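You operate a simulated robot arm through the tools that you are given. There is no shell and no other tool. Be economical: measure what you need, move in short steps, check, and stop when the job is done.

The job below is to be done with a simulated two-armed robot. You get a single attempt, and the scene is never put back.

## Task
Hold the brown shoe, brush the dust off its toe and stand it on the shoe rest.
Fine: brush back; swing open the polish lid of its colour. Set down upright: shoe brush. What is to be rubbed or washed off counts as gone when no trace of it is left.

Only the result counts: the job must be done as asked and must still hold three seconds after the hand-in. Knocking over, shifting, dropping, spilling or breaking anything else fails it. A push-on lid holds only when it is set on centred and level and pressed home; a screw cap is set on level and turned clockwise until tight.

## Robot
Two 7-joint arms with two-finger parallel grippers on one trunk, on a base that drives. Base frame: it is fixed to the floor where the robot stands at the start and does not move with it; the origin is under the middle of the robot, x ahead of it, y to its left, z up. Readings come in mm, rad, newtons and seconds.
The left shoulder is at the start at [70, 134, 926], the right one opposite. With the tool pointing down near the work surface each hand reaches from about 100 to 640 mm from the robot's upright axis, wherever it stands, measured 20 degrees to its own side. Payload 1.57 kg a hand.
The tool frame of a hand sits at the grasp point between the pads (the TCP): z along the fingers, y along the line on which they close. The tips reach 30 mm beyond it. Largest opening 80 mm; finger width 17, thickness 12; the body of the gripper, 40 by 82 mm, starts 80 mm behind the TCP.
Orientation is that of the tool frame in the base frame, as a unit quaternion [x, y, z, w]. With the fingers straight down and closing along the base's y, the tool's x points along the base's -x, its y along +y and its z along -z.

## Interface
- The arms move only by the tool step_arm. It takes "left_series", "right_series" or both (then of equal length, played together; a hand with none holds still); each is a list that holds one entry, the list of rows, each a list of 6 numbers: the shift along the tool's x, y, z in mm, then the turn, a rotation vector about the tool's x, y, z in rad. In form: [[[x, y, z, ax, ay, az], ...]]. A call has 1 to 12 rows; each row shifts and turns the commanded pose from where the row before left it, along the tool's axes as they then stand. "left_gripper" and "right_gripper" are, for a hand that has rows, the finger opening in mm, from 0 to 80, set as the call begins (left out, the last holds). A row lasts 0.2 s, in which the tool goes at most 50 mm and 0.15 rad; a call with a longer step from one row to the next is refused whole, and so is a gripper value outside its range. Where a pose cannot be reached the arm comes as near as it can. A force on the tool above 40 N (or 10 N above the force at the start of the call, whichever is more), or a blocked arm, ends the call early, and 0.2 s more pass. Each finger travels about 153 mm/s and halts on what it meets, pressing with about 37 N; the grip force reading is that of the motor and also rises with nothing between the fingers. The clock runs only during rows and for 0.2 s after the last one: add rows that do not move to give the fingers time. The reply holds the time, the measured pose of the TCP, the force on the tool along the base axes, the opening and the grip force, in the units named above and with some noise, with the torque about the TCP (base axes, N m) and any sound that the robot's microphone picked up, and new pictures: "pictures" is both (left out), scene, wrist or none (wrist: the cameras of the hands that moved).
- Cameras (640 x 400 px; columns grow to the right, rows downward): "scene" is now at [130, -12.3, 1134.9]; the picture's right is [-0.14, -0.99, 0.00], its down [-0.74, 0.11, -0.67] and it looks along [0.66, -0.10, -0.74] (base axes); focal length 273 px, centre (320, 200). "left" rides on the left gripper at [72, 7, -122] in its tool frame; the picture's right is [-0.09, 1.00, 0.00], its down [-0.84, -0.08, -0.54] and it looks along [-0.54, -0.05, 0.84] (tool axes); focal length 238 px, centre (320, 200). "right" rides on the right gripper at [72, -7, -122] in its tool frame; the picture's right is [0.09, 1.00, 0.00], its down [-0.84, 0.08, -0.54] and it looks along [-0.54, 0.05, 0.84] (tool axes); focal length 238 px, centre (320, 200). There is no depth. A picture from a camera that has moved, and an enlarged one, comes with that camera's place and axes in the base frame and with its lens.
- move_column(by): slides the trunk up (or, below 0, down) by that many mm; the arms and the scene camera ride with it, the base frame stays. It gives what a move gives, with no picture.
- base_move(legs): drives the robot by 1 to 6 legs, each [ahead, left, turn to the left] in mm, mm and rad, along the robot's own axes; the way and the turn of a leg run together, so that a leg with both is an arc; at most 1500 mm and 3.142 rad a leg. The arms and the cameras ride along, it lands a little off, and it stops where it bumps. It gives what a move gives, and a new picture of the scene camera.
- pan_tilt(pan, tilt): turns the head with the scene camera to pan (to the left, within 1.501 rad either way) and tilt (down, from -0.506 to 1.204), counted from straight ahead of the robot. It gives what a move gives, and a new picture of the scene camera.
- close_up(camera, box): a new picture of the part [left, top, right, bottom] of that camera's present view, enlarged. No time passes.
- hand_in(): hands the job in; it is judged then, once.

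Work in short steps. Places have to be worked out from the pictures, the camera data and where the tool is seen: move nearer, look again, correct. Check each grasp and each placing, and mend what went wrong. You have 120 turns and 260 pictures in all, those below and enlarged ones among them. Open the grippers and draw the arms clear of the work before you hand the job in, unless the task says otherwise; then end with one line.

The tools are called by a JSON object that holds its "api" and its "payload". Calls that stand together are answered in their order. step_arm: Moves the arms, as the interface text tells. Its arguments: {"type":"object","properties":{"left_series":{"type":"array","items":{"type":"array","items":{"type":"array","items":{"type":"number"}}}},"left_gripper":{"type":"number"},"right_series":{"type":"array","items":{"type":"array","items":{"type":"array","items":{"type":"number"}}}},"right_gripper":{"type":"number"},"pictures":{"type":"string","enum":["both","scene","wrist","none"]}},"required":[]} The other tools are called the same way: move_column (by) slides the trunk up or down; base_move (legs) drives the base; pan_tilt (pan, tilt) turns the head that bears the scene camera; close_up (camera, box) takes an enlarged picture of a part of a camera's view; hand_in () hands the job in.

At the start:

```text
time_s: 0.0
left_tool_pos: [514.8, 141.1, 858.1]
left_ee_rot: [0.0, 1.0, 0.0, 0.001]
left_ft_force: [-0.7, 0.6, -0.4]
left_wrist_torque: [-0.01, 0.0, 0.0]
left_finger_gap: 79.8
left_finger_force: 0.1
right_tool_pos: [474.7, -222.1, 842.3]
right_ee_rot: [0.0, 1.0, 0.0, -0.001]
right_ft_force: [0.2, 0.4, -0.2]
right_wrist_torque: [0.01, 0.0, -0.02]
right_finger_gap: 80.0
right_finger_force: 0.1
trunk travel left (down, up): [-500.0, 440.0]
robot x, y, heading: [-2.1, -1.3, -0.003]
head pan, tilt: [-0.145, 0.838]
```

scene: 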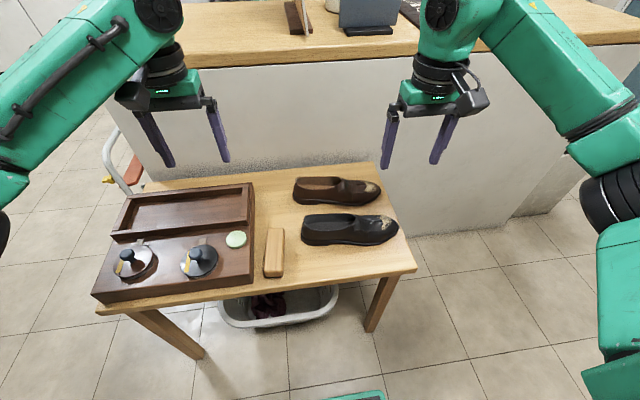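
right: 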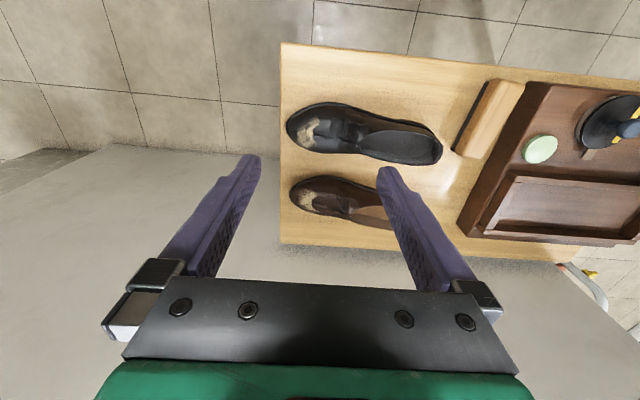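
left: 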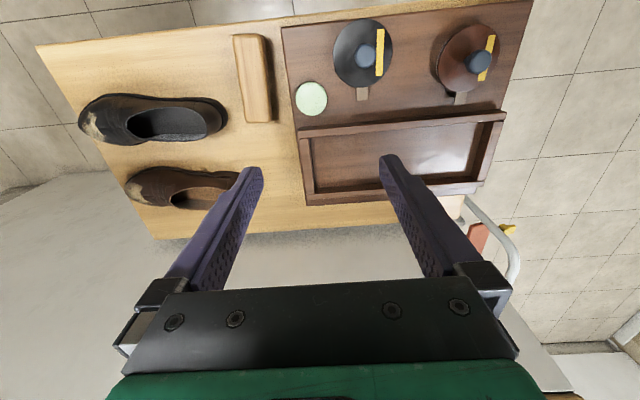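

I'll first look closely at the table: two shoes, the brush, the box with two tins and a recess.

{"api": "close_up", "payload": {"camera": "scene", "box": [80, 160, 260, 310]}}

{"api": "close_up", "payload": {"camera": "scene", "box": [240, 160, 420, 290]}}

{"api": "close_up", "payload": {"camera": "left", "box": [220, 0, 540, 210]}}

```text
2.67 times, centred on (170, 235) of scene
camera zoom: at [130.0, -12.3, 1134.9], right [-0.14, -0.99, 0.0], down [-0.74, 0.11, -0.67], along [0.66, -0.1, -0.74], focal length 728 px, centre (720, 107)
```

zoom: 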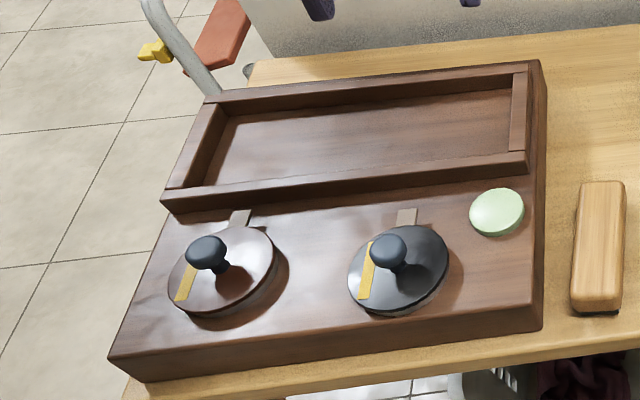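

```text
3.08 times, centred on (330, 225) of scene
camera zoom: at [130.0, -12.3, 1134.9], right [-0.14, -0.99, 0.0], down [-0.74, 0.11, -0.67], along [0.66, -0.1, -0.74], focal length 839 px, centre (289, 123)
```

zoom: 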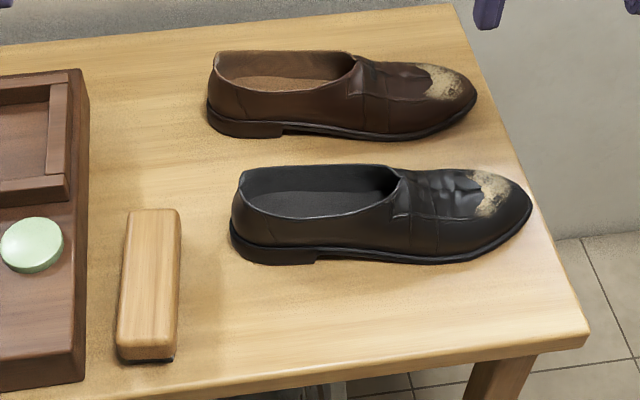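

```text
1.90 times, centred on (380, 105) of left
camera zoom: at [441.7, 147.7, 980.0], right [0.09, 1.0, 0.0], down [0.84, -0.08, 0.54], along [0.54, -0.05, -0.84], focal length 454 px, centre (206, 381)
```

zoom: 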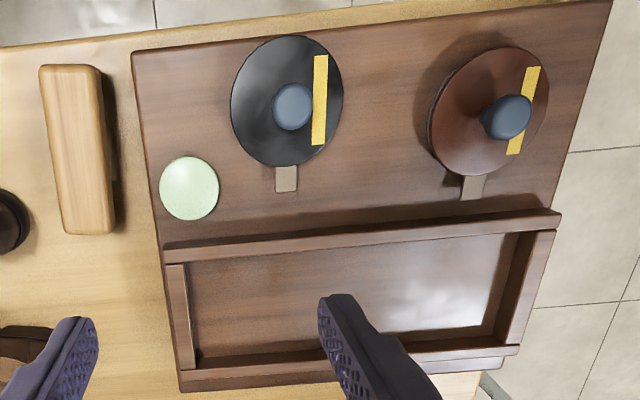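

Table top is at about z=532, box button at z≈610, the recessed frame at x≈567–661, y≈119–403. The brown shoe sits around x≈680, y −16…−281, too far for comfort, so I drive 120 mm ahead (table front edge ≈ x 404, base front ≈ 210).

{"api": "base_move", "payload": {"legs": [[120, 0, 0]]}}

```text
time_s: 1.2
left_tool_pos: [638.9, 142.9, 857.8]
left_ee_rot: [-0.002, 1.0, 0.0, -0.001]
left_ft_force: [-0.6, -0.1, 0.4]
left_wrist_torque: [0.0, 0.04, -0.02]
left_finger_gap: 79.8
left_finger_force: 0.0
right_tool_pos: [598.6, -220.1, 842.8]
right_ee_rot: [-0.001, 1.0, 0.0, 0.0]
right_ft_force: [0.4, 0.2, 0.3]
right_wrist_torque: [0.03, 0.01, -0.02]
right_finger_gap: 79.9
right_finger_force: 0.2
trunk travel left (down, up): [-500.0, 440.0]
robot x, y, heading: [125.1, 0.7, -0.001]
head pan, tilt: [-0.145, 0.838]
camera scene: at [253.6, -11.9, 1134.9], right [-0.14, -0.99, 0.0], down [-0.74, 0.11, -0.67], along [0.66, -0.09, -0.74], focal length 273 px, centre (320, 200)
```

scene: 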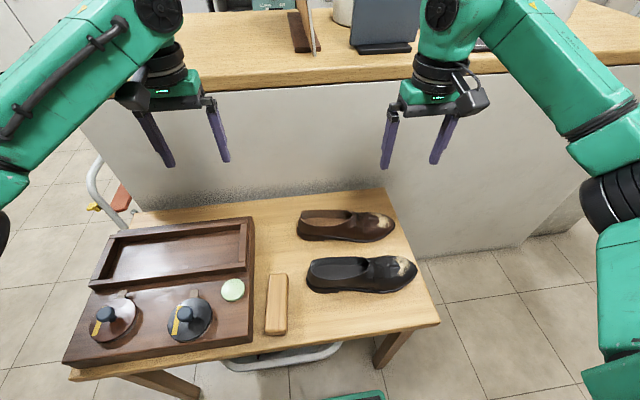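

I take enlarged views from the new camera place for brush, brown shoe and tin positions.

{"api": "close_up", "payload": {"camera": "scene", "box": [240, 195, 400, 345]}}

{"api": "close_up", "payload": {"camera": "scene", "box": [60, 210, 260, 370]}}

{"api": "close_up", "payload": {"camera": "left", "box": [0, 0, 640, 400]}}

{"api": "close_up", "payload": {"camera": "right", "box": [0, 0, 640, 400]}}

```text
2.67 times, centred on (320, 270) of scene
camera zoom: at [253.6, -11.9, 1134.9], right [-0.14, -0.99, 0.0], down [-0.74, 0.11, -0.67], along [0.66, -0.09, -0.74], focal length 728 px, centre (320, 13)
```

zoom: 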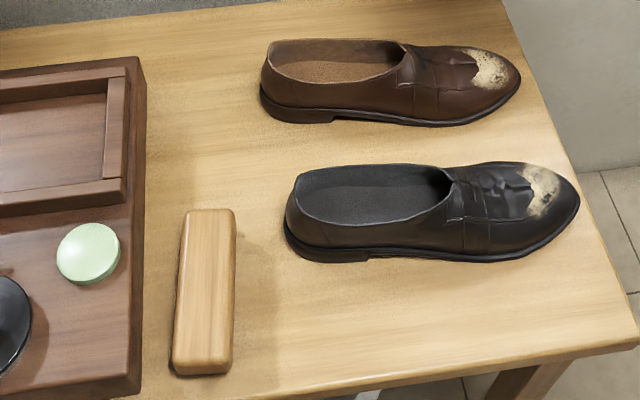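

```text
2.50 times, centred on (160, 290) of scene
camera zoom: at [253.6, -11.9, 1134.9], right [-0.14, -0.99, 0.0], down [-0.74, 0.11, -0.67], along [0.66, -0.09, -0.74], focal length 682 px, centre (720, -25)
```

zoom: 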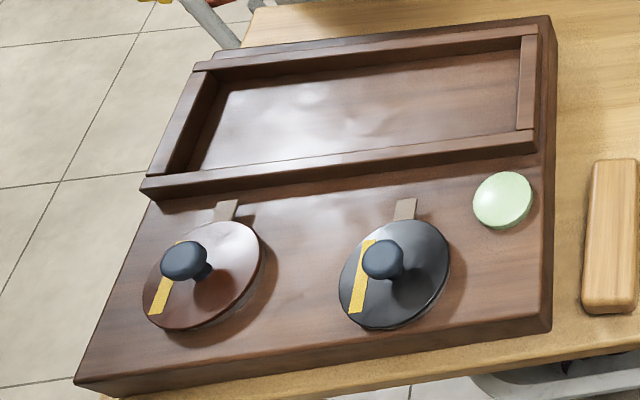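

```text
1.00 times, centred on (320, 200) of left (not enlarged: the box is as wide or as high as the picture)
camera zoom: at [564.9, 148.8, 979.8], right [0.09, 1.0, 0.0], down [0.84, -0.08, 0.54], along [0.54, -0.05, -0.84], focal length 238 px, centre (320, 200)
```

zoom: 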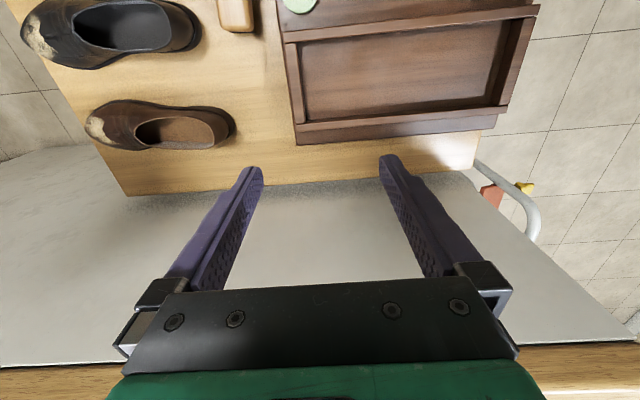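

```text
1.00 times, centred on (320, 200) of right (not enlarged: the box is as wide or as high as the picture)
camera zoom: at [527.1, -228.7, 964.1], right [-0.09, 1.0, 0.0], down [0.84, 0.08, 0.54], along [0.54, 0.05, -0.84], focal length 238 px, centre (320, 200)
```

zoom: 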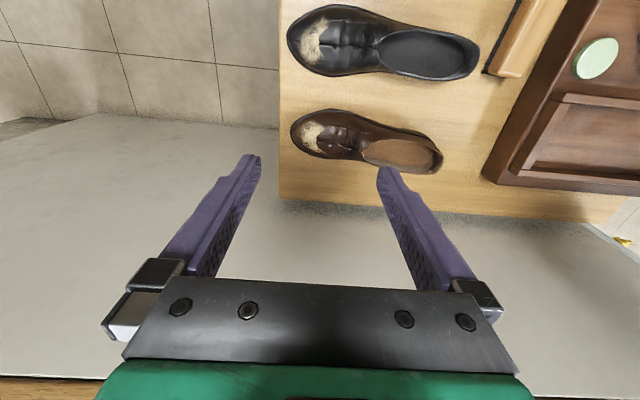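

The brush is around x≈467, y≈46 lying lengthwise along x. I bring the right hand above it and shift the left hand aside.

{"api": "step_arm", "payload": {"right_series": [[[19, 38, 17, 0, 0, 0], [19, 38, 17, 0, 0, 0], [19, 38, 17, 0, 0, 0], [19, 38, 17, 0, 0, 0], [19, 38, 17, 0, 0, 0], [19, 38, 17, 0, 0, 0], [19, 38, 17, 0, 0, 0]]], "left_series": [[[0, 15, 0, 0, 0, 0], [0, 15, 0, 0, 0, 0], [0, 15, 0, 0, 0, 0], [0, 15, 0, 0, 0, 0], [0, 15, 0, 0, 0, 0], [0, 15, 0, 0, 0, 0], [0, 15, 0, 0, 0, 0]]]}}

```text
time_s: 2.9
left_tool_pos: [636.8, 250.1, 857.1]
left_ee_rot: [-0.001, 1.0, -0.001, 0.0]
left_ft_force: [-1.0, 0.8, -0.1]
left_wrist_torque: [-0.07, 0.01, -0.02]
left_finger_gap: 80.2
left_finger_force: 0.0
right_tool_pos: [463.7, 47.4, 722.3]
right_ee_rot: [-0.001, 1.0, -0.001, -0.001]
right_ft_force: [0.3, 0.7, 0.6]
right_wrist_torque: [-0.01, 0.01, -0.03]
right_finger_gap: 80.0
right_finger_force: 0.1
trunk travel left (down, up): [-500.0, 440.0]
robot x, y, heading: [122.1, -0.9, -0.001]
head pan, tilt: [-0.145, 0.838]
camera scene: at [253.0, -10.3, 1134.9], right [-0.14, -0.99, 0.0], down [-0.74, 0.1, -0.67], along [0.66, -0.1, -0.74], focal length 273 px, centre (320, 200)
camera right: at [393.2, 39.5, 843.3], right [-0.09, 1.0, 0.0], down [0.84, 0.08, 0.54], along [0.54, 0.05, -0.84], focal length 238 px, centre (320, 200)
camera left: at [564.4, 256.3, 979.2], right [0.09, 1.0, 0.0], down [0.84, -0.07, 0.54], along [0.54, -0.05, -0.84], focal length 238 px, centre (320, 200)
```

scene: 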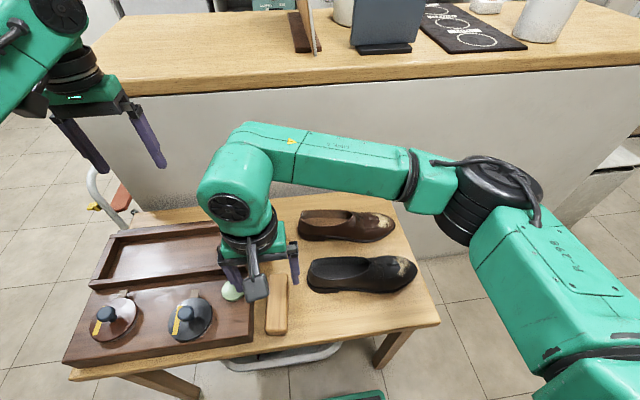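
right: 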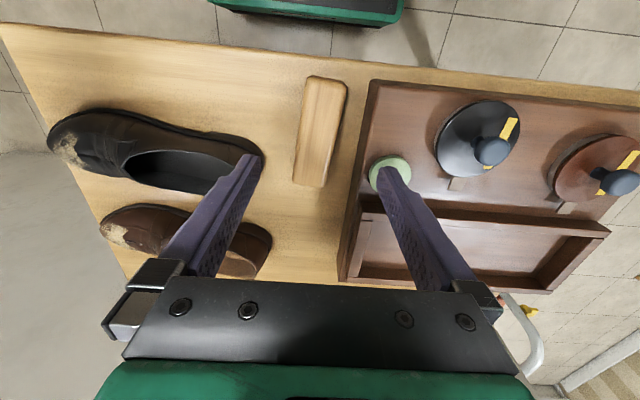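
left: 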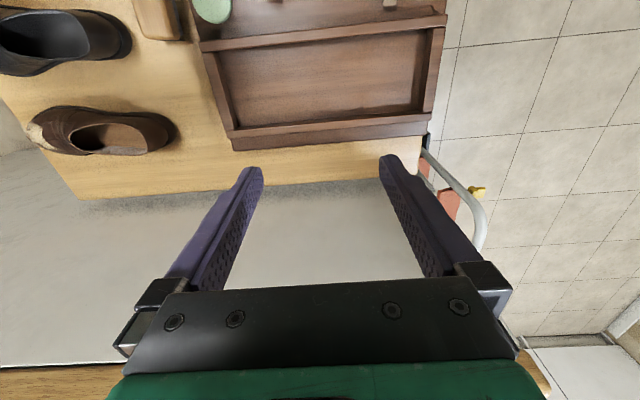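

Brush centre ≈ (474, 44), axis turned about −0.06 rad. I align over it and come down to z≈640 to look again.

{"api": "step_arm", "payload": {"right_series": [[[-5, -2, 20, 0, 0, 0.06], [-5, -1, 20, 0, 0, 0], [0, 0, 20, 0, 0, 0], [0, 0, 20, 0, 0, 0]]]}}

{"api": "close_up", "payload": {"camera": "right", "box": [200, 0, 440, 240]}}

```text
time_s: 3.9
left_tool_pos: [638.2, 249.6, 858.0]
left_ee_rot: [-0.002, 1.0, 0.0, 0.0]
left_ft_force: [0.2, 0.5, -0.3]
left_wrist_torque: [0.0, 0.0, 0.0]
left_finger_gap: 79.9
left_finger_force: 0.1
right_tool_pos: [473.4, 42.0, 643.7]
right_ee_rot: [0.028, 1.0, 0.001, 0.0]
right_ft_force: [0.1, 0.2, -0.5]
right_wrist_torque: [0.0, 0.02, -0.01]
right_finger_gap: 79.9
right_finger_force: 0.0
trunk travel left (down, up): [-500.0, 440.0]
robot x, y, heading: [123.6, 0.1, 0.003]
head pan, tilt: [-0.145, 0.838]
camera scene: at [253.2, -11.9, 1134.9], right [-0.14, -0.99, 0.0], down [-0.74, 0.11, -0.67], along [0.66, -0.09, -0.74], focal length 273 px, centre (320, 200)
camera right: at [401.7, 37.7, 764.3], right [-0.03, 1.0, 0.0], down [0.84, 0.03, 0.54], along [0.54, 0.02, -0.84], focal length 238 px, centre (320, 200)
```

scene: 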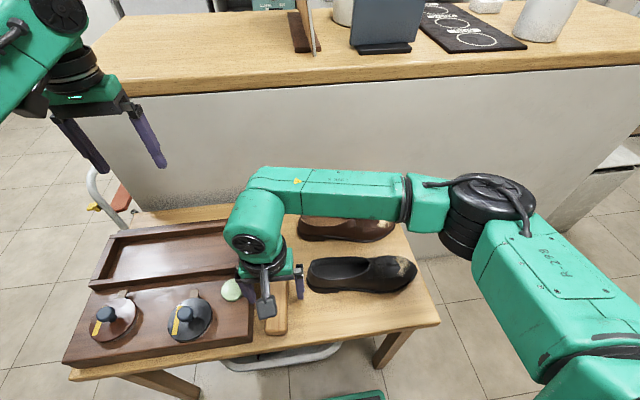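
right: 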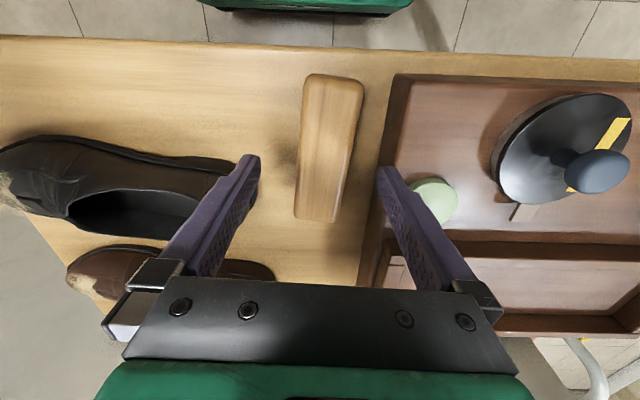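

```text
1.67 times, centred on (320, 120) of right
camera zoom: at [401.7, 37.7, 764.3], right [-0.03, 1.0, 0.0], down [0.84, 0.03, 0.54], along [0.54, 0.02, -0.84], focal length 397 px, centre (320, 333)
```

zoom: 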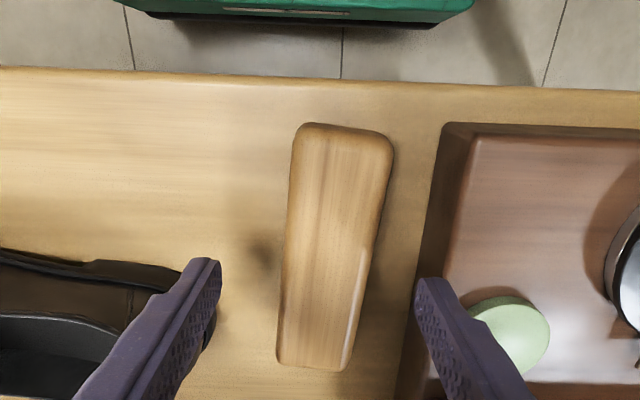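

Brush centre ≈ (477.6, 43.7), width ~40 mm. I lower to z≈590 and check where the tips are.

{"api": "step_arm", "payload": {"right_series": [[[-4, 1.5, 18, 0, 0, 0.01], [0, 0, 18, 0, 0, 0], [0, 0, 18, 0, 0, 0], [0, 0, 0, 0, 0, 0]]], "pictures": "wrist"}}

{"api": "close_up", "payload": {"camera": "scene", "box": [215, 245, 325, 355]}}

```text
time_s: 4.8
left_tool_pos: [636.3, 247.7, 859.7]
left_ee_rot: [-0.002, 1.0, 0.0, 0.001]
left_ft_force: [-0.2, 0.7, -0.3]
left_wrist_torque: [0.02, 0.01, 0.01]
left_finger_gap: 80.1
left_finger_force: 0.2
right_tool_pos: [478.3, 43.4, 590.8]
right_ee_rot: [0.034, 0.999, 0.003, 0.003]
right_ft_force: [3.6, -2.8, 32.9]
right_wrist_torque: [1.74, 0.18, -0.15]
right_finger_gap: 78.4
right_finger_force: 0.2
trunk travel left (down, up): [-500.0, 440.0]
robot x, y, heading: [121.6, 1.7, -0.0]
head pan, tilt: [-0.145, 0.838]
camera right: at [406.6, 40.9, 713.1], right [-0.02, 1.0, 0.01], down [0.84, 0.02, 0.55], along [0.55, 0.02, -0.84], focal length 238 px, centre (320, 200)
```

right: 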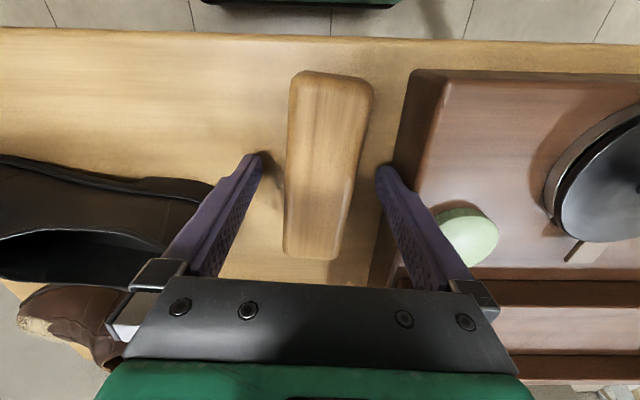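

```text
3.64 times, centred on (270, 300) of scene
camera zoom: at [250.4, -13.1, 1135.8], right [-0.14, -0.99, 0.0], down [-0.73, 0.11, -0.67], along [0.66, -0.09, -0.74], focal length 992 px, centre (502, -164)
```

zoom: 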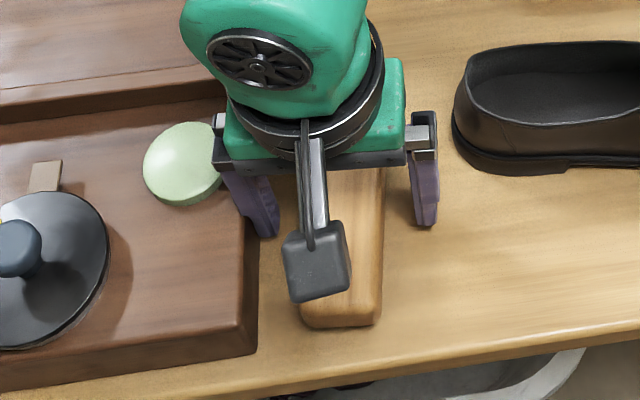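

The reading shows 33 N upward: the left finger tip is resting on the box edge. I rise at once, narrow the opening to 56 mm and come down again.

{"api": "step_arm", "payload": {"right_series": [[[0, 0, -15, 0, 0, 0], [0, 0, -5, 0, 0, 0]]], "pictures": "none"}}

{"api": "step_arm", "payload": {"right_series": [[[0, 0, 0, 0, 0, 0], [0, 0, 0, 0, 0, 0], [0, -1, 10, 0, 0, 0], [0, 0, 8, 0, 0, 0]]], "right_gripper": 56, "pictures": "wrist"}}

{"api": "close_up", "payload": {"camera": "right", "box": [220, 60, 420, 280]}}

```text
time_s: 5.5
left_tool_pos: [637.2, 248.9, 858.7]
left_ee_rot: [-0.002, 1.0, 0.0, -0.001]
left_ft_force: [-0.2, -0.1, 0.0]
left_wrist_torque: [0.0, 0.0, -0.02]
left_finger_gap: 79.9
left_finger_force: 0.1
right_tool_pos: [478.5, 44.6, 605.7]
right_ee_rot: [0.033, 0.999, -0.001, 0.001]
right_ft_force: [-0.3, 0.6, 0.3]
right_wrist_torque: [0.01, -0.02, -0.01]
right_finger_gap: 79.8
right_finger_force: 0.0
trunk travel left (down, up): [-500.0, 440.0]
robot x, y, heading: [122.0, -1.9, 0.002]
head pan, tilt: [-0.145, 0.838]
```

```text
time_s: 6.5
left_tool_pos: [638.3, 248.6, 858.4]
left_ee_rot: [-0.002, 1.0, 0.001, 0.0]
left_ft_force: [0.2, 0.5, -0.8]
left_wrist_torque: [-0.03, 0.01, -0.02]
left_finger_gap: 80.0
left_finger_force: 0.1
right_tool_pos: [480.0, 43.4, 591.2]
right_ee_rot: [0.034, 0.999, 0.0, 0.0]
right_ft_force: [0.1, -0.1, 0.0]
right_wrist_torque: [-0.01, 0.01, -0.01]
right_finger_gap: 56.1
right_finger_force: 0.1
trunk travel left (down, up): [-500.0, 440.0]
robot x, y, heading: [122.4, -1.4, -0.001]
head pan, tilt: [-0.145, 0.838]
camera right: at [408.0, 39.1, 712.9], right [-0.02, 1.0, 0.0], down [0.84, 0.02, 0.54], along [0.54, 0.01, -0.84], focal length 238 px, centre (320, 200)
```

right: 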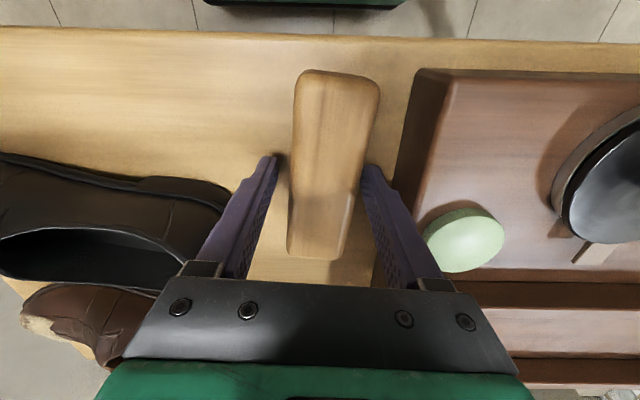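

```text
1.82 times, centred on (320, 170) of right
camera zoom: at [408.0, 39.1, 712.9], right [-0.02, 1.0, 0.0], down [0.84, 0.02, 0.54], along [0.54, 0.01, -0.84], focal length 433 px, centre (320, 254)
```

zoom: 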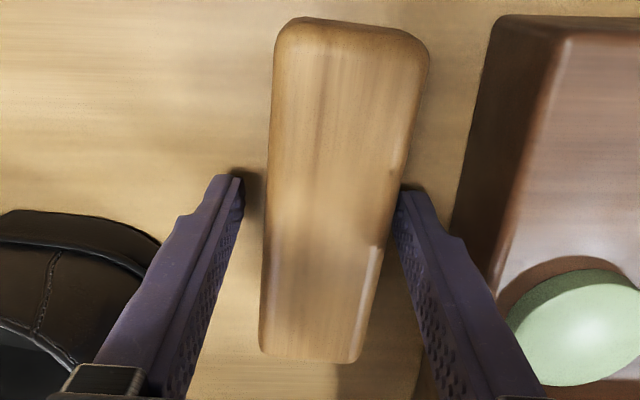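

Clear on both sides now. I close on the brush block.

{"api": "step_arm", "payload": {"right_series": [[[0, -0.5, 4, 0, 0, 0.01], [0, 0, 0, 0, 0, 0], [0, 0, 0, 0, 0, 0], [0, 0, 0, 0, 0, 0]]], "right_gripper": 20, "pictures": "wrist"}}

{"api": "close_up", "payload": {"camera": "right", "box": [220, 60, 420, 280]}}

```text
time_s: 7.5
left_tool_pos: [635.4, 247.7, 859.2]
left_ee_rot: [-0.002, 1.0, 0.001, 0.0]
left_ft_force: [0.1, -0.5, 0.7]
left_wrist_torque: [0.02, -0.01, 0.01]
left_finger_gap: 80.0
left_finger_force: 0.0
right_tool_pos: [480.1, 43.1, 589.7]
right_ee_rot: [0.039, 0.999, 0.002, 0.002]
right_ft_force: [5.9, 1.7, 34.1]
right_wrist_torque: [-0.08, 0.14, -0.19]
right_finger_gap: 41.2
right_finger_force: 36.8
trunk travel left (down, up): [-500.0, 440.0]
robot x, y, heading: [125.8, 0.1, 0.001]
head pan, tilt: [-0.145, 0.838]
camera right: at [407.0, 39.3, 711.8], right [-0.01, 1.0, 0.0], down [0.84, 0.01, 0.55], along [0.55, 0.01, -0.84], focal length 238 px, centre (320, 200)
```

right: 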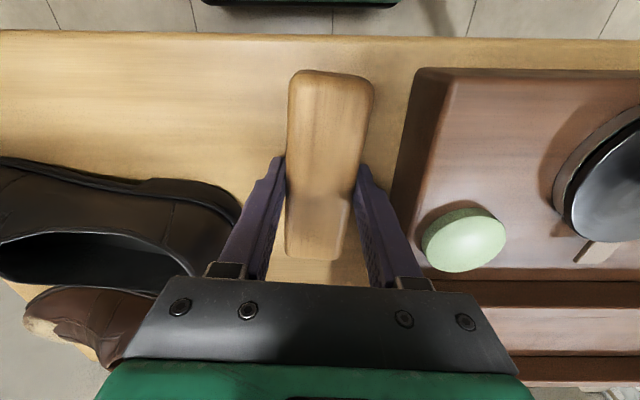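

```text
1.82 times, centred on (320, 170) of right
camera zoom: at [407.0, 39.3, 711.8], right [-0.01, 1.0, 0.0], down [0.84, 0.01, 0.55], along [0.55, 0.01, -0.84], focal length 433 px, centre (320, 254)
```

zoom: 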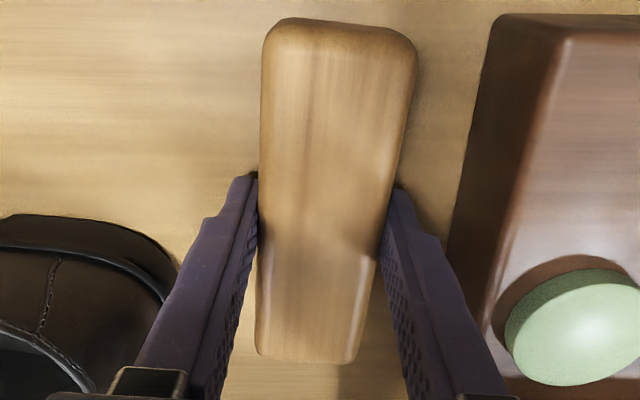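

34 N with tips at z≈560 means the fingertips stand on the table: table top ≈ 559. For brushing I want the tips well above the bristles, so I regrip ~21 mm higher.

{"api": "step_arm", "payload": {"right_series": [[[0, 0, -3, 0, 0, 0], [0, 0, 0, 0, 0, 0], [0, 0, -12, 0, 0, 0], [0, 0, -10, 0, 0, 0]]], "right_gripper": 54, "pictures": "wrist"}}

{"api": "step_arm", "payload": {"right_series": [[[0, 0, 0, 0, 0, 0], [0, 0, 0, 0, 0, 0], [0, 0, 0, 0, 0, 0]]], "right_gripper": 20, "pictures": "wrist"}}

{"api": "close_up", "payload": {"camera": "right", "box": [220, 60, 420, 280]}}

```text
time_s: 8.4
left_tool_pos: [636.7, 248.8, 857.7]
left_ee_rot: [-0.002, 1.0, 0.0, 0.0]
left_ft_force: [-0.2, 0.0, 0.2]
left_wrist_torque: [0.02, 0.0, -0.01]
left_finger_gap: 80.2
left_finger_force: 0.2
right_tool_pos: [476.4, 41.5, 612.9]
right_ee_rot: [0.04, 0.999, 0.0, 0.0]
right_ft_force: [-0.5, 0.2, -0.3]
right_wrist_torque: [-0.02, 0.03, 0.02]
right_finger_gap: 53.9
right_finger_force: 0.1
trunk travel left (down, up): [-500.0, 440.0]
robot x, y, heading: [122.7, 0.7, -0.0]
head pan, tilt: [-0.145, 0.838]
camera right: at [405.1, 39.2, 734.6], right [-0.01, 1.0, 0.0], down [0.84, 0.01, 0.54], along [0.54, 0.01, -0.84], focal length 238 px, centre (320, 200)
```

right: 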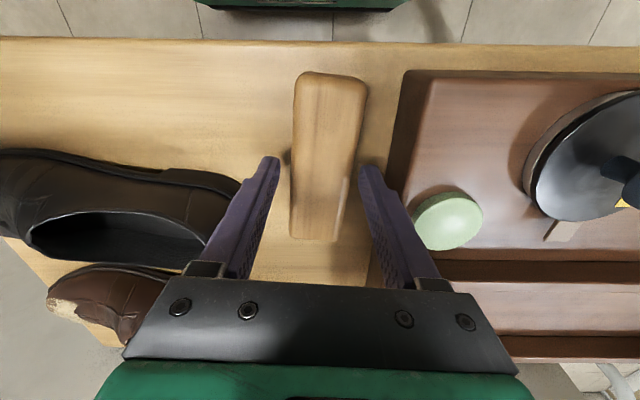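

```text
time_s: 9.2
left_tool_pos: [637.3, 247.9, 856.7]
left_ee_rot: [-0.002, 1.0, 0.0, 0.0]
left_ft_force: [0.1, -0.2, -0.1]
left_wrist_torque: [-0.04, -0.01, -0.01]
left_finger_gap: 80.2
left_finger_force: 0.0
right_tool_pos: [476.4, 41.5, 612.6]
right_ee_rot: [0.04, 0.999, 0.0, 0.0]
right_ft_force: [-0.5, -0.2, 0.9]
right_wrist_torque: [0.0, 0.07, -0.02]
right_finger_gap: 41.1
right_finger_force: 36.6
trunk travel left (down, up): [-500.0, 440.0]
robot x, y, heading: [125.0, 1.7, 0.005]
head pan, tilt: [-0.145, 0.838]
camera right: at [405.3, 39.2, 734.8], right [-0.01, 1.0, 0.0], down [0.84, 0.01, 0.54], along [0.54, 0.01, -0.84], focal length 238 px, centre (320, 200)
```

right: 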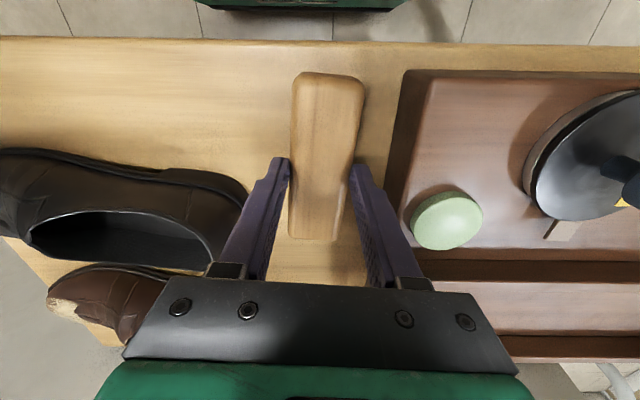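

```text
1.82 times, centred on (320, 170) of right
camera zoom: at [405.3, 39.2, 734.8], right [-0.01, 1.0, 0.0], down [0.84, 0.01, 0.54], along [0.54, 0.01, -0.84], focal length 433 px, centre (320, 254)
```

zoom: 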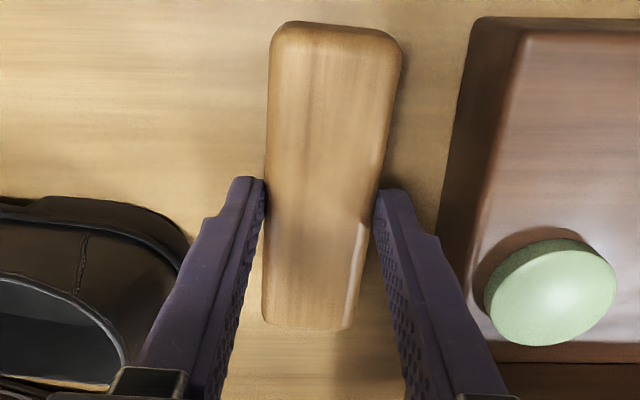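

Brush gripped (41 mm, tips well above bristles); placed pose to remember: TCP (476.4, 41.5, 612.6), yaw quaternion x=0.04. I lift it 150 mm and swing it right, clear of the shoes.

{"api": "step_arm", "payload": {"right_series": [[[0, 0, -20, 0, 0, 0], [0, 0, -40, 0, 0, 0], [0, 0, -45, 0, 0, 0], [0, 0, -45, 0, 0, 0], [0, -45, 0, 0, 0, 0], [0, -45, 0, 0, 0, 0], [0, -45, 0, 0, 0, 0], [0, -45, 0, 0, 0, 0], [0, -45, 0, 0, 0, 0], [0, -40, 0, 0, 0, 0]]]}}

{"api": "close_up", "payload": {"camera": "scene", "box": [270, 180, 430, 310]}}

```text
time_s: 11.4
left_tool_pos: [636.2, 247.4, 858.6]
left_ee_rot: [-0.002, 1.0, 0.001, 0.0]
left_ft_force: [-1.1, 0.4, -0.9]
left_wrist_torque: [-0.01, -0.03, -0.01]
left_finger_gap: 79.9
left_finger_force: 0.0
right_tool_pos: [459.1, -223.2, 761.8]
right_ee_rot: [0.039, 0.999, -0.001, 0.0]
right_ft_force: [-0.2, -0.9, -0.9]
right_wrist_torque: [0.01, -0.01, 0.02]
right_finger_gap: 41.0
right_finger_force: 36.5
trunk travel left (down, up): [-500.0, 440.0]
robot x, y, heading: [124.4, -1.9, -0.002]
head pan, tilt: [-0.145, 0.838]
camera scene: at [252.4, -12.9, 1135.0], right [-0.14, -0.99, 0.0], down [-0.74, 0.11, -0.67], along [0.66, -0.09, -0.74], focal length 273 px, centre (320, 200)
camera right: at [387.2, -226.2, 884.3], right [-0.02, 1.0, 0.0], down [0.84, 0.01, 0.54], along [0.54, 0.01, -0.84], focal length 238 px, centre (320, 200)
```

scene: 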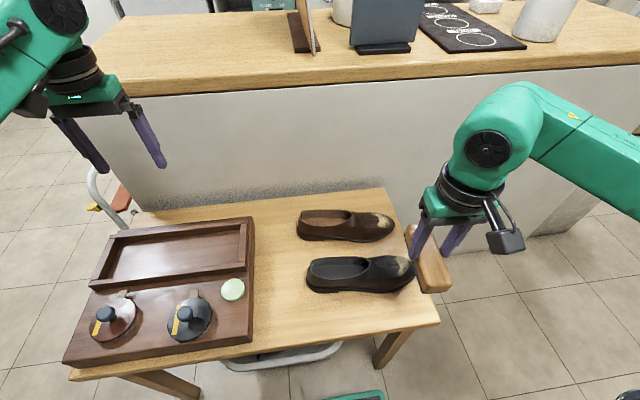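
right: 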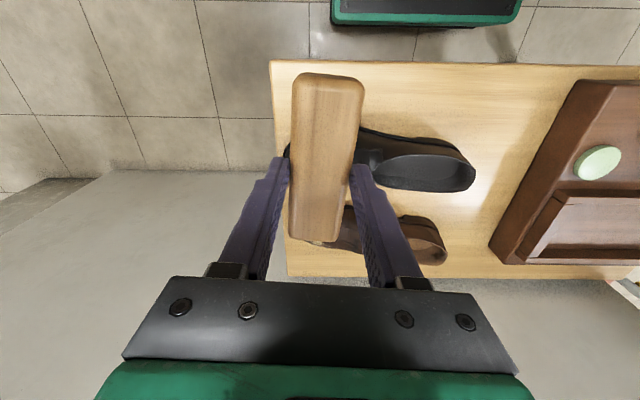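

```text
3.08 times, centred on (350, 245) of scene
camera zoom: at [252.4, -12.9, 1135.0], right [-0.14, -0.99, 0.0], down [-0.74, 0.11, -0.67], along [0.66, -0.09, -0.74], focal length 839 px, centre (228, 62)
```

zoom: 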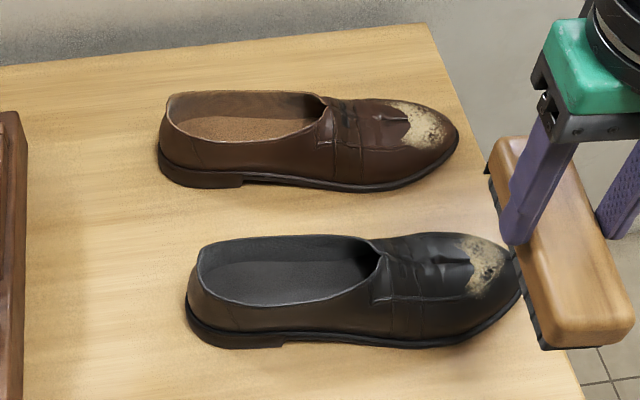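

Brush hangs level. Now the left hand goes over the brown shoe's opening (≈ (648, −80)) for a look before turning it.

{"api": "step_arm", "payload": {"left_series": [[[0, -45, 8, 0, 0, 0], [0, -45, 8, 0, 0, 0], [0, -45, 8, 0, 0, 0], [0, -45, 8, 0, 0, 0], [0, -45, 8, 0, 0, 0], [0, -45, 8, 0, 0, 0], [0, -45, 8, 0, 0, 0]]], "pictures": "none"}}

{"api": "step_arm", "payload": {"left_series": [[[0, 0, 0, 0, 0, 0.143], [0, 0, 0, 0, 0, 0.143], [0, 0, 0, 0, 0, 0.143], [0, 0, 0, 0, 0, 0.143], [0, 0, 0, 0, 0, 0.143], [0, 0, 0, 0, 0, 0.143], [0, 0, 0, 0, 0, 0.143], [0, 0, 0, 0, 0, 0.143], [0, 0, 0, 0, 0, 0.143], [0, 0, 0, 0, 0, 0.143], [0, 0, 0, 0, 0, 0.141]]]}}

```text
time_s: 13.1
left_tool_pos: [638.8, -68.3, 799.9]
left_ee_rot: [-0.002, 1.0, 0.001, 0.0]
left_ft_force: [0.1, -1.2, -0.1]
left_wrist_torque: [0.03, 0.03, 0.02]
left_finger_gap: 79.8
left_finger_force: 0.0
right_tool_pos: [459.6, -223.5, 762.7]
right_ee_rot: [0.038, 0.999, 0.002, 0.0]
right_ft_force: [0.3, 0.3, -1.1]
right_wrist_torque: [0.05, 0.02, 0.02]
right_finger_gap: 41.1
right_finger_force: 37.2
trunk travel left (down, up): [-500.0, 440.0]
robot x, y, heading: [122.0, -2.9, -0.0]
head pan, tilt: [-0.145, 0.838]
```

```text
time_s: 15.4
left_tool_pos: [639.7, -67.1, 802.1]
left_ee_rot: [0.707, 0.707, 0.0, 0.0]
left_ft_force: [0.2, 0.1, 0.4]
left_wrist_torque: [0.01, -0.01, -0.03]
left_finger_gap: 80.0
left_finger_force: 0.1
right_tool_pos: [461.1, -222.2, 762.9]
right_ee_rot: [0.038, 0.999, 0.001, 0.0]
right_ft_force: [0.2, -0.2, -1.2]
right_wrist_torque: [-0.01, 0.03, 0.01]
right_finger_gap: 40.9
right_finger_force: 36.9
trunk travel left (down, up): [-500.0, 440.0]
robot x, y, heading: [126.6, 0.2, 0.001]
head pan, tilt: [-0.145, 0.838]
camera scene: at [253.1, -12.1, 1134.9], right [-0.14, -0.99, 0.0], down [-0.74, 0.11, -0.67], along [0.66, -0.09, -0.74], focal length 273 px, centre (320, 200)
camera left: at [644.2, 3.8, 923.8], right [1.0, -0.09, 0.0], down [-0.08, -0.84, 0.54], along [-0.05, -0.54, -0.84], focal length 238 px, centre (320, 200)
```

scene: 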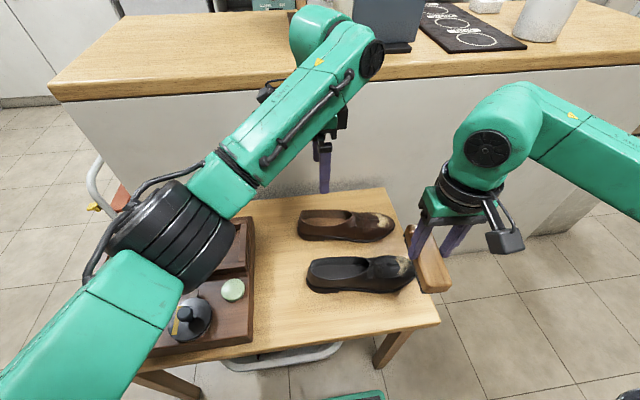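
left: 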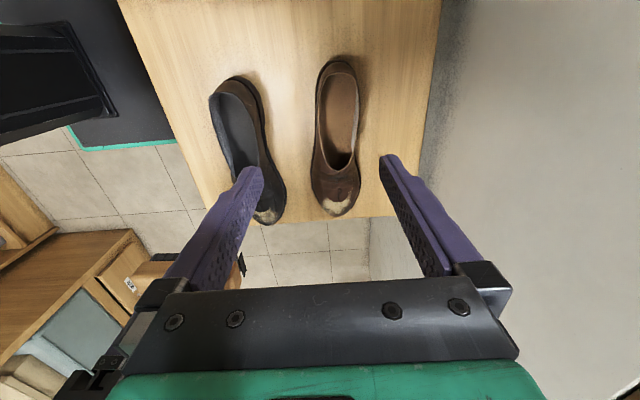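

The turned wrist view looks straight along the shoes. I enlarge it to measure the shoe.

{"api": "close_up", "payload": {"camera": "left", "box": [240, 40, 420, 230]}}

```text
2.11 times, centred on (330, 135) of left
camera zoom: at [644.2, 3.8, 923.8], right [1.0, -0.09, 0.0], down [-0.08, -0.84, 0.54], along [-0.05, -0.54, -0.84], focal length 502 px, centre (299, 337)
```

zoom: 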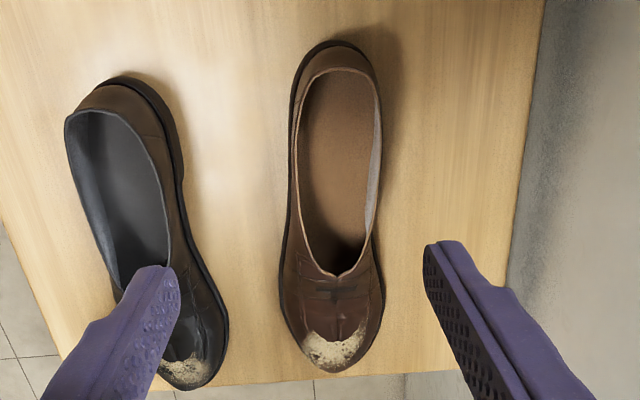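

The brown shoe's heel region is ~60 mm wide centred at x≈659 near y=−85, so I can straddle it from outside. I position over it, turn 0.05 rad to its axis and come to z≈700.

{"api": "step_arm", "payload": {"left_series": [[[-6, 6, 25, 0, 0, 0.05], [-6, 6, 25, 0, 0, 0], [-6, 7, 25, 0, 0, 0], [0, 0, 25, 0, 0, 0], [0, 0, 0, 0, 0, 0]]]}}

{"api": "close_up", "payload": {"camera": "left", "box": [220, 40, 420, 240]}}

```text
time_s: 16.6
left_tool_pos: [656.0, -85.8, 701.2]
left_ee_rot: [0.724, 0.689, 0.0, -0.001]
left_ft_force: [-0.3, -0.3, 0.5]
left_wrist_torque: [-0.02, -0.03, 0.0]
left_finger_gap: 80.0
left_finger_force: 0.0
right_tool_pos: [460.0, -223.1, 762.6]
right_ee_rot: [0.039, 0.999, 0.0, -0.001]
right_ft_force: [0.5, -0.4, -0.6]
right_wrist_torque: [0.0, -0.01, 0.0]
right_finger_gap: 41.0
right_finger_force: 37.0
trunk travel left (down, up): [-500.0, 440.0]
robot x, y, heading: [120.4, 1.4, 0.0]
head pan, tilt: [-0.145, 0.838]
camera scene: at [252.8, -12.2, 1134.9], right [-0.14, -0.99, 0.0], down [-0.74, 0.11, -0.67], along [0.66, -0.09, -0.74], focal length 273 px, centre (320, 200)
camera left: at [665.4, -14.7, 822.8], right [0.99, -0.14, 0.0], down [-0.12, -0.83, 0.54], along [-0.08, -0.54, -0.84], focal length 238 px, centre (320, 200)
```

scene: 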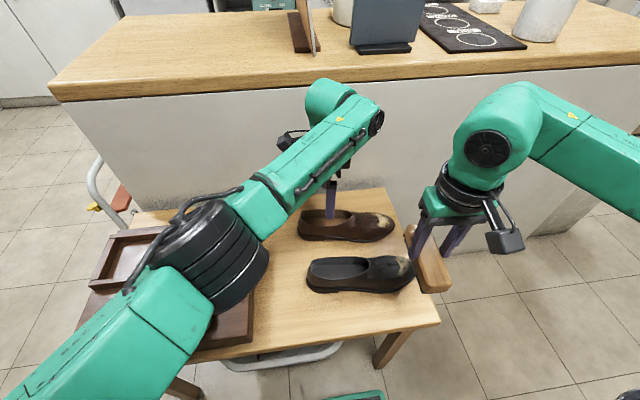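
left: 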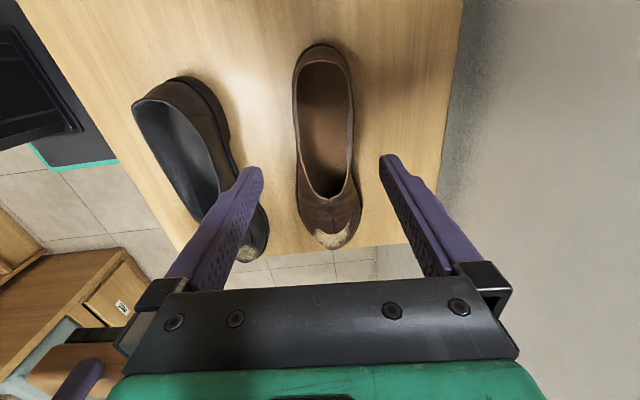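

```text
2.00 times, centred on (320, 140) of left
camera zoom: at [665.4, -14.7, 822.8], right [0.99, -0.14, 0.0], down [-0.12, -0.83, 0.54], along [-0.08, -0.54, -0.84], focal length 477 px, centre (320, 320)
```

zoom: 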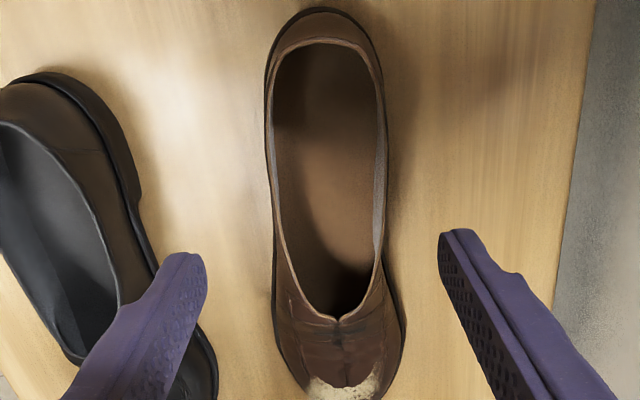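

Shoe centre at y=−85 is x≈659; black shoe's far side ≈556, so the near finger (≈606) fits between. I descend straddling to z≈622.

{"api": "step_arm", "payload": {"left_series": [[[0, 3, 20, 0, 0, 0.02], [0, 0, 20, 0, 0, 0], [0, 0, 20, 0, 0, 0], [0, 0, 19, 0, 0, 0], [0, 0, 0, 0, 0, 0]]]}}

{"api": "close_up", "payload": {"camera": "scene", "box": [270, 160, 430, 300]}}

```text
time_s: 17.9
left_tool_pos: [657.2, -86.5, 642.8]
left_ee_rot: [0.73, 0.683, -0.001, 0.002]
left_ft_force: [0.3, -1.1, 0.1]
left_wrist_torque: [0.0, -0.03, 0.01]
left_finger_gap: 79.9
left_finger_force: 0.0
left hand out of reach, approached as far as the arm can: row 4
right_tool_pos: [459.3, -222.6, 763.3]
right_ee_rot: [0.038, 0.999, 0.0, 0.0]
right_ft_force: [-0.4, -0.7, -1.5]
right_wrist_torque: [0.01, 0.04, -0.02]
right_finger_gap: 41.3
right_finger_force: 37.0
trunk travel left (down, up): [-500.0, 440.0]
robot x, y, heading: [121.8, 2.1, 0.003]
head pan, tilt: [-0.145, 0.838]
camera scene: at [253.2, -12.1, 1134.9], right [-0.14, -0.99, 0.0], down [-0.74, 0.11, -0.67], along [0.66, -0.09, -0.74], focal length 273 px, centre (320, 200)
camera left: at [666.5, -15.2, 764.6], right [0.99, -0.16, 0.0], down [-0.13, -0.83, 0.54], along [-0.08, -0.54, -0.84], focal length 238 px, centre (320, 200)
```

scene: 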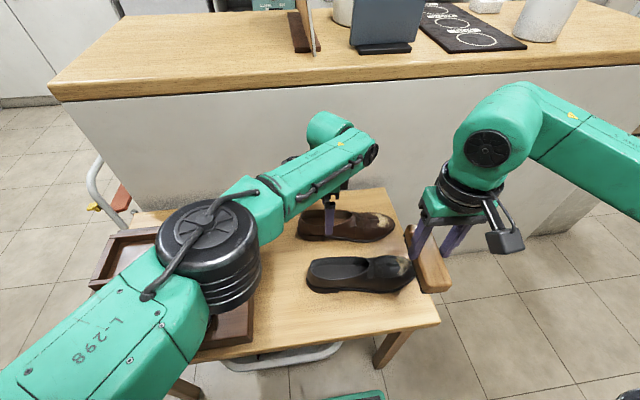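
left: 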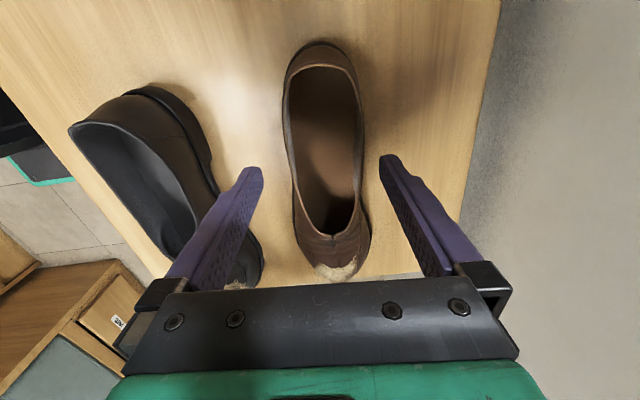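

```text
2.86 times, centred on (350, 230) of scene
camera zoom: at [253.2, -12.1, 1134.9], right [-0.14, -0.99, 0.0], down [-0.74, 0.11, -0.67], along [0.66, -0.09, -0.74], focal length 780 px, centre (234, 114)
```

zoom: 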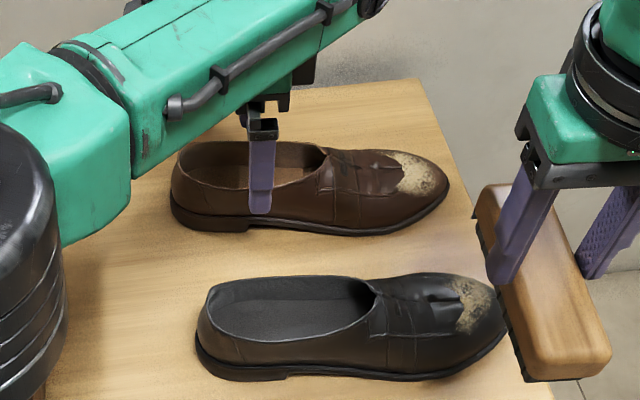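

The left arm hits its limit at z=643 while straddling cleanly. Lowering the trunk 20 mm carries the hand to ~623; the drum elbow stays well above the box.

{"api": "move_column", "payload": {"by": -20}}

{"api": "close_up", "payload": {"camera": "scene", "box": [270, 160, 430, 300]}}

{"api": "close_up", "payload": {"camera": "left", "box": [220, 20, 420, 280]}}

```text
time_s: 18.5
left_tool_pos: [654.5, -86.4, 623.0]
left_ee_rot: [0.73, 0.684, -0.001, 0.001]
left_ft_force: [-0.2, 0.2, 0.4]
left_wrist_torque: [-0.03, 0.0, 0.02]
left_finger_gap: 80.1
left_finger_force: 0.0
right_tool_pos: [460.6, -222.3, 742.7]
right_ee_rot: [0.039, 0.999, 0.0, 0.0]
right_ft_force: [-1.1, 0.0, -0.9]
right_wrist_torque: [-0.03, -0.04, -0.01]
right_finger_gap: 41.1
right_finger_force: 37.7
trunk travel left (down, up): [-480.0, 460.0]
robot x, y, heading: [119.2, 3.1, 0.002]
head pan, tilt: [-0.145, 0.838]
```

```text
2.86 times, centred on (350, 230) of scene
camera zoom: at [252.7, -11.9, 1114.9], right [-0.14, -0.99, 0.0], down [-0.74, 0.11, -0.67], along [0.66, -0.09, -0.74], focal length 780 px, centre (234, 114)
```

zoom: 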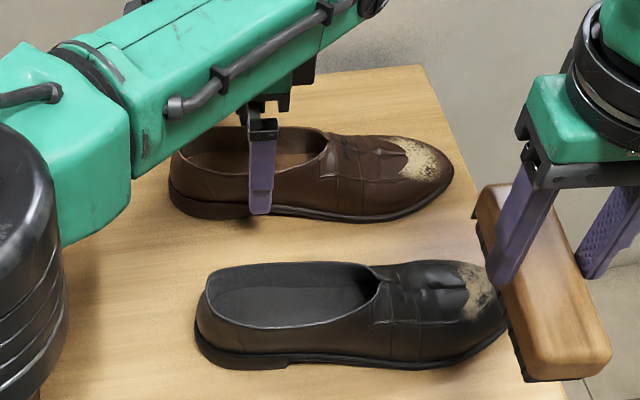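

```text
1.54 times, centred on (320, 150) of left
camera zoom: at [666.2, -15.2, 744.8], right [0.99, -0.16, 0.0], down [-0.13, -0.83, 0.54], along [-0.08, -0.54, -0.84], focal length 367 px, centre (320, 277)
```

zoom: 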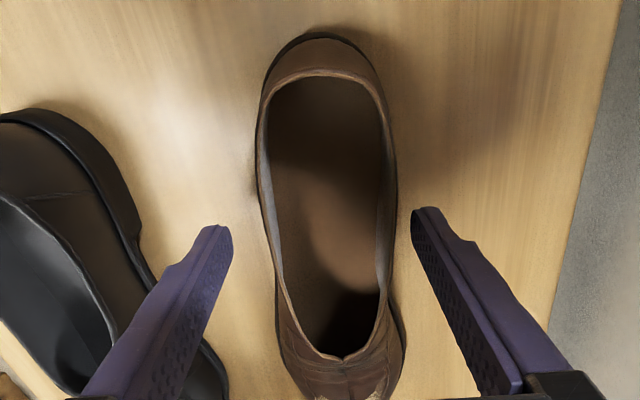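

Shoe centre is ~4 mm farther in +x than the hand's centre; I correct and close gently.

{"api": "step_arm", "payload": {"left_series": [[[0, 4, 0, 0, 0, 0], [0, 0, 0, 0, 0, 0], [0, 0, 0, 0, 0, 0]]], "left_gripper": 66, "pictures": "wrist"}}

{"api": "close_up", "payload": {"camera": "left", "box": [220, 20, 420, 280]}}

```text
time_s: 19.3
left_tool_pos: [656.6, -86.1, 622.9]
left_ee_rot: [0.73, 0.684, 0.0, 0.001]
left_ft_force: [-0.1, -0.5, -0.5]
left_wrist_torque: [0.02, 0.0, -0.01]
left_finger_gap: 66.3
left_finger_force: 0.1
left hand out of reach, approached as far as the arm can: row 1
right_tool_pos: [460.1, -222.0, 743.5]
right_ee_rot: [0.038, 0.999, 0.0, 0.0]
right_ft_force: [0.6, 0.1, -0.8]
right_wrist_torque: [0.0, 0.02, -0.03]
right_finger_gap: 41.1
right_finger_force: 36.3
trunk travel left (down, up): [-480.0, 460.0]
robot x, y, heading: [121.9, -0.1, 0.003]
head pan, tilt: [-0.145, 0.838]
camera left: at [666.4, -15.3, 744.7], right [0.99, -0.16, 0.0], down [-0.13, -0.83, 0.54], along [-0.09, -0.54, -0.84], focal length 238 px, centre (320, 200)
```

left: 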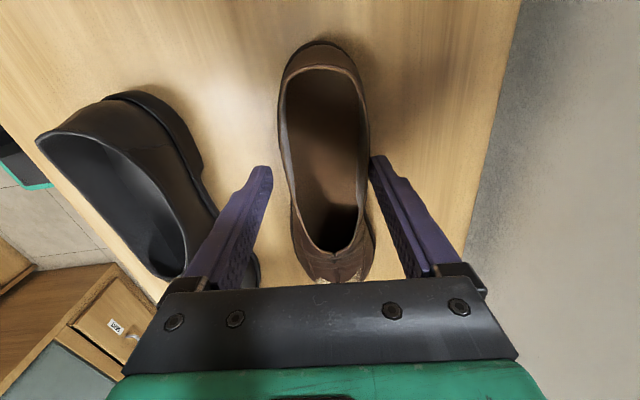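

```text
1.54 times, centred on (320, 150) of left
camera zoom: at [666.4, -15.3, 744.7], right [0.99, -0.16, 0.0], down [-0.13, -0.83, 0.54], along [-0.09, -0.54, -0.84], focal length 367 px, centre (320, 277)
```

zoom: 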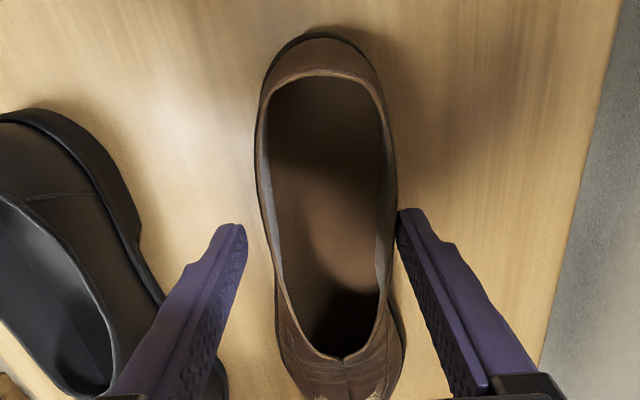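

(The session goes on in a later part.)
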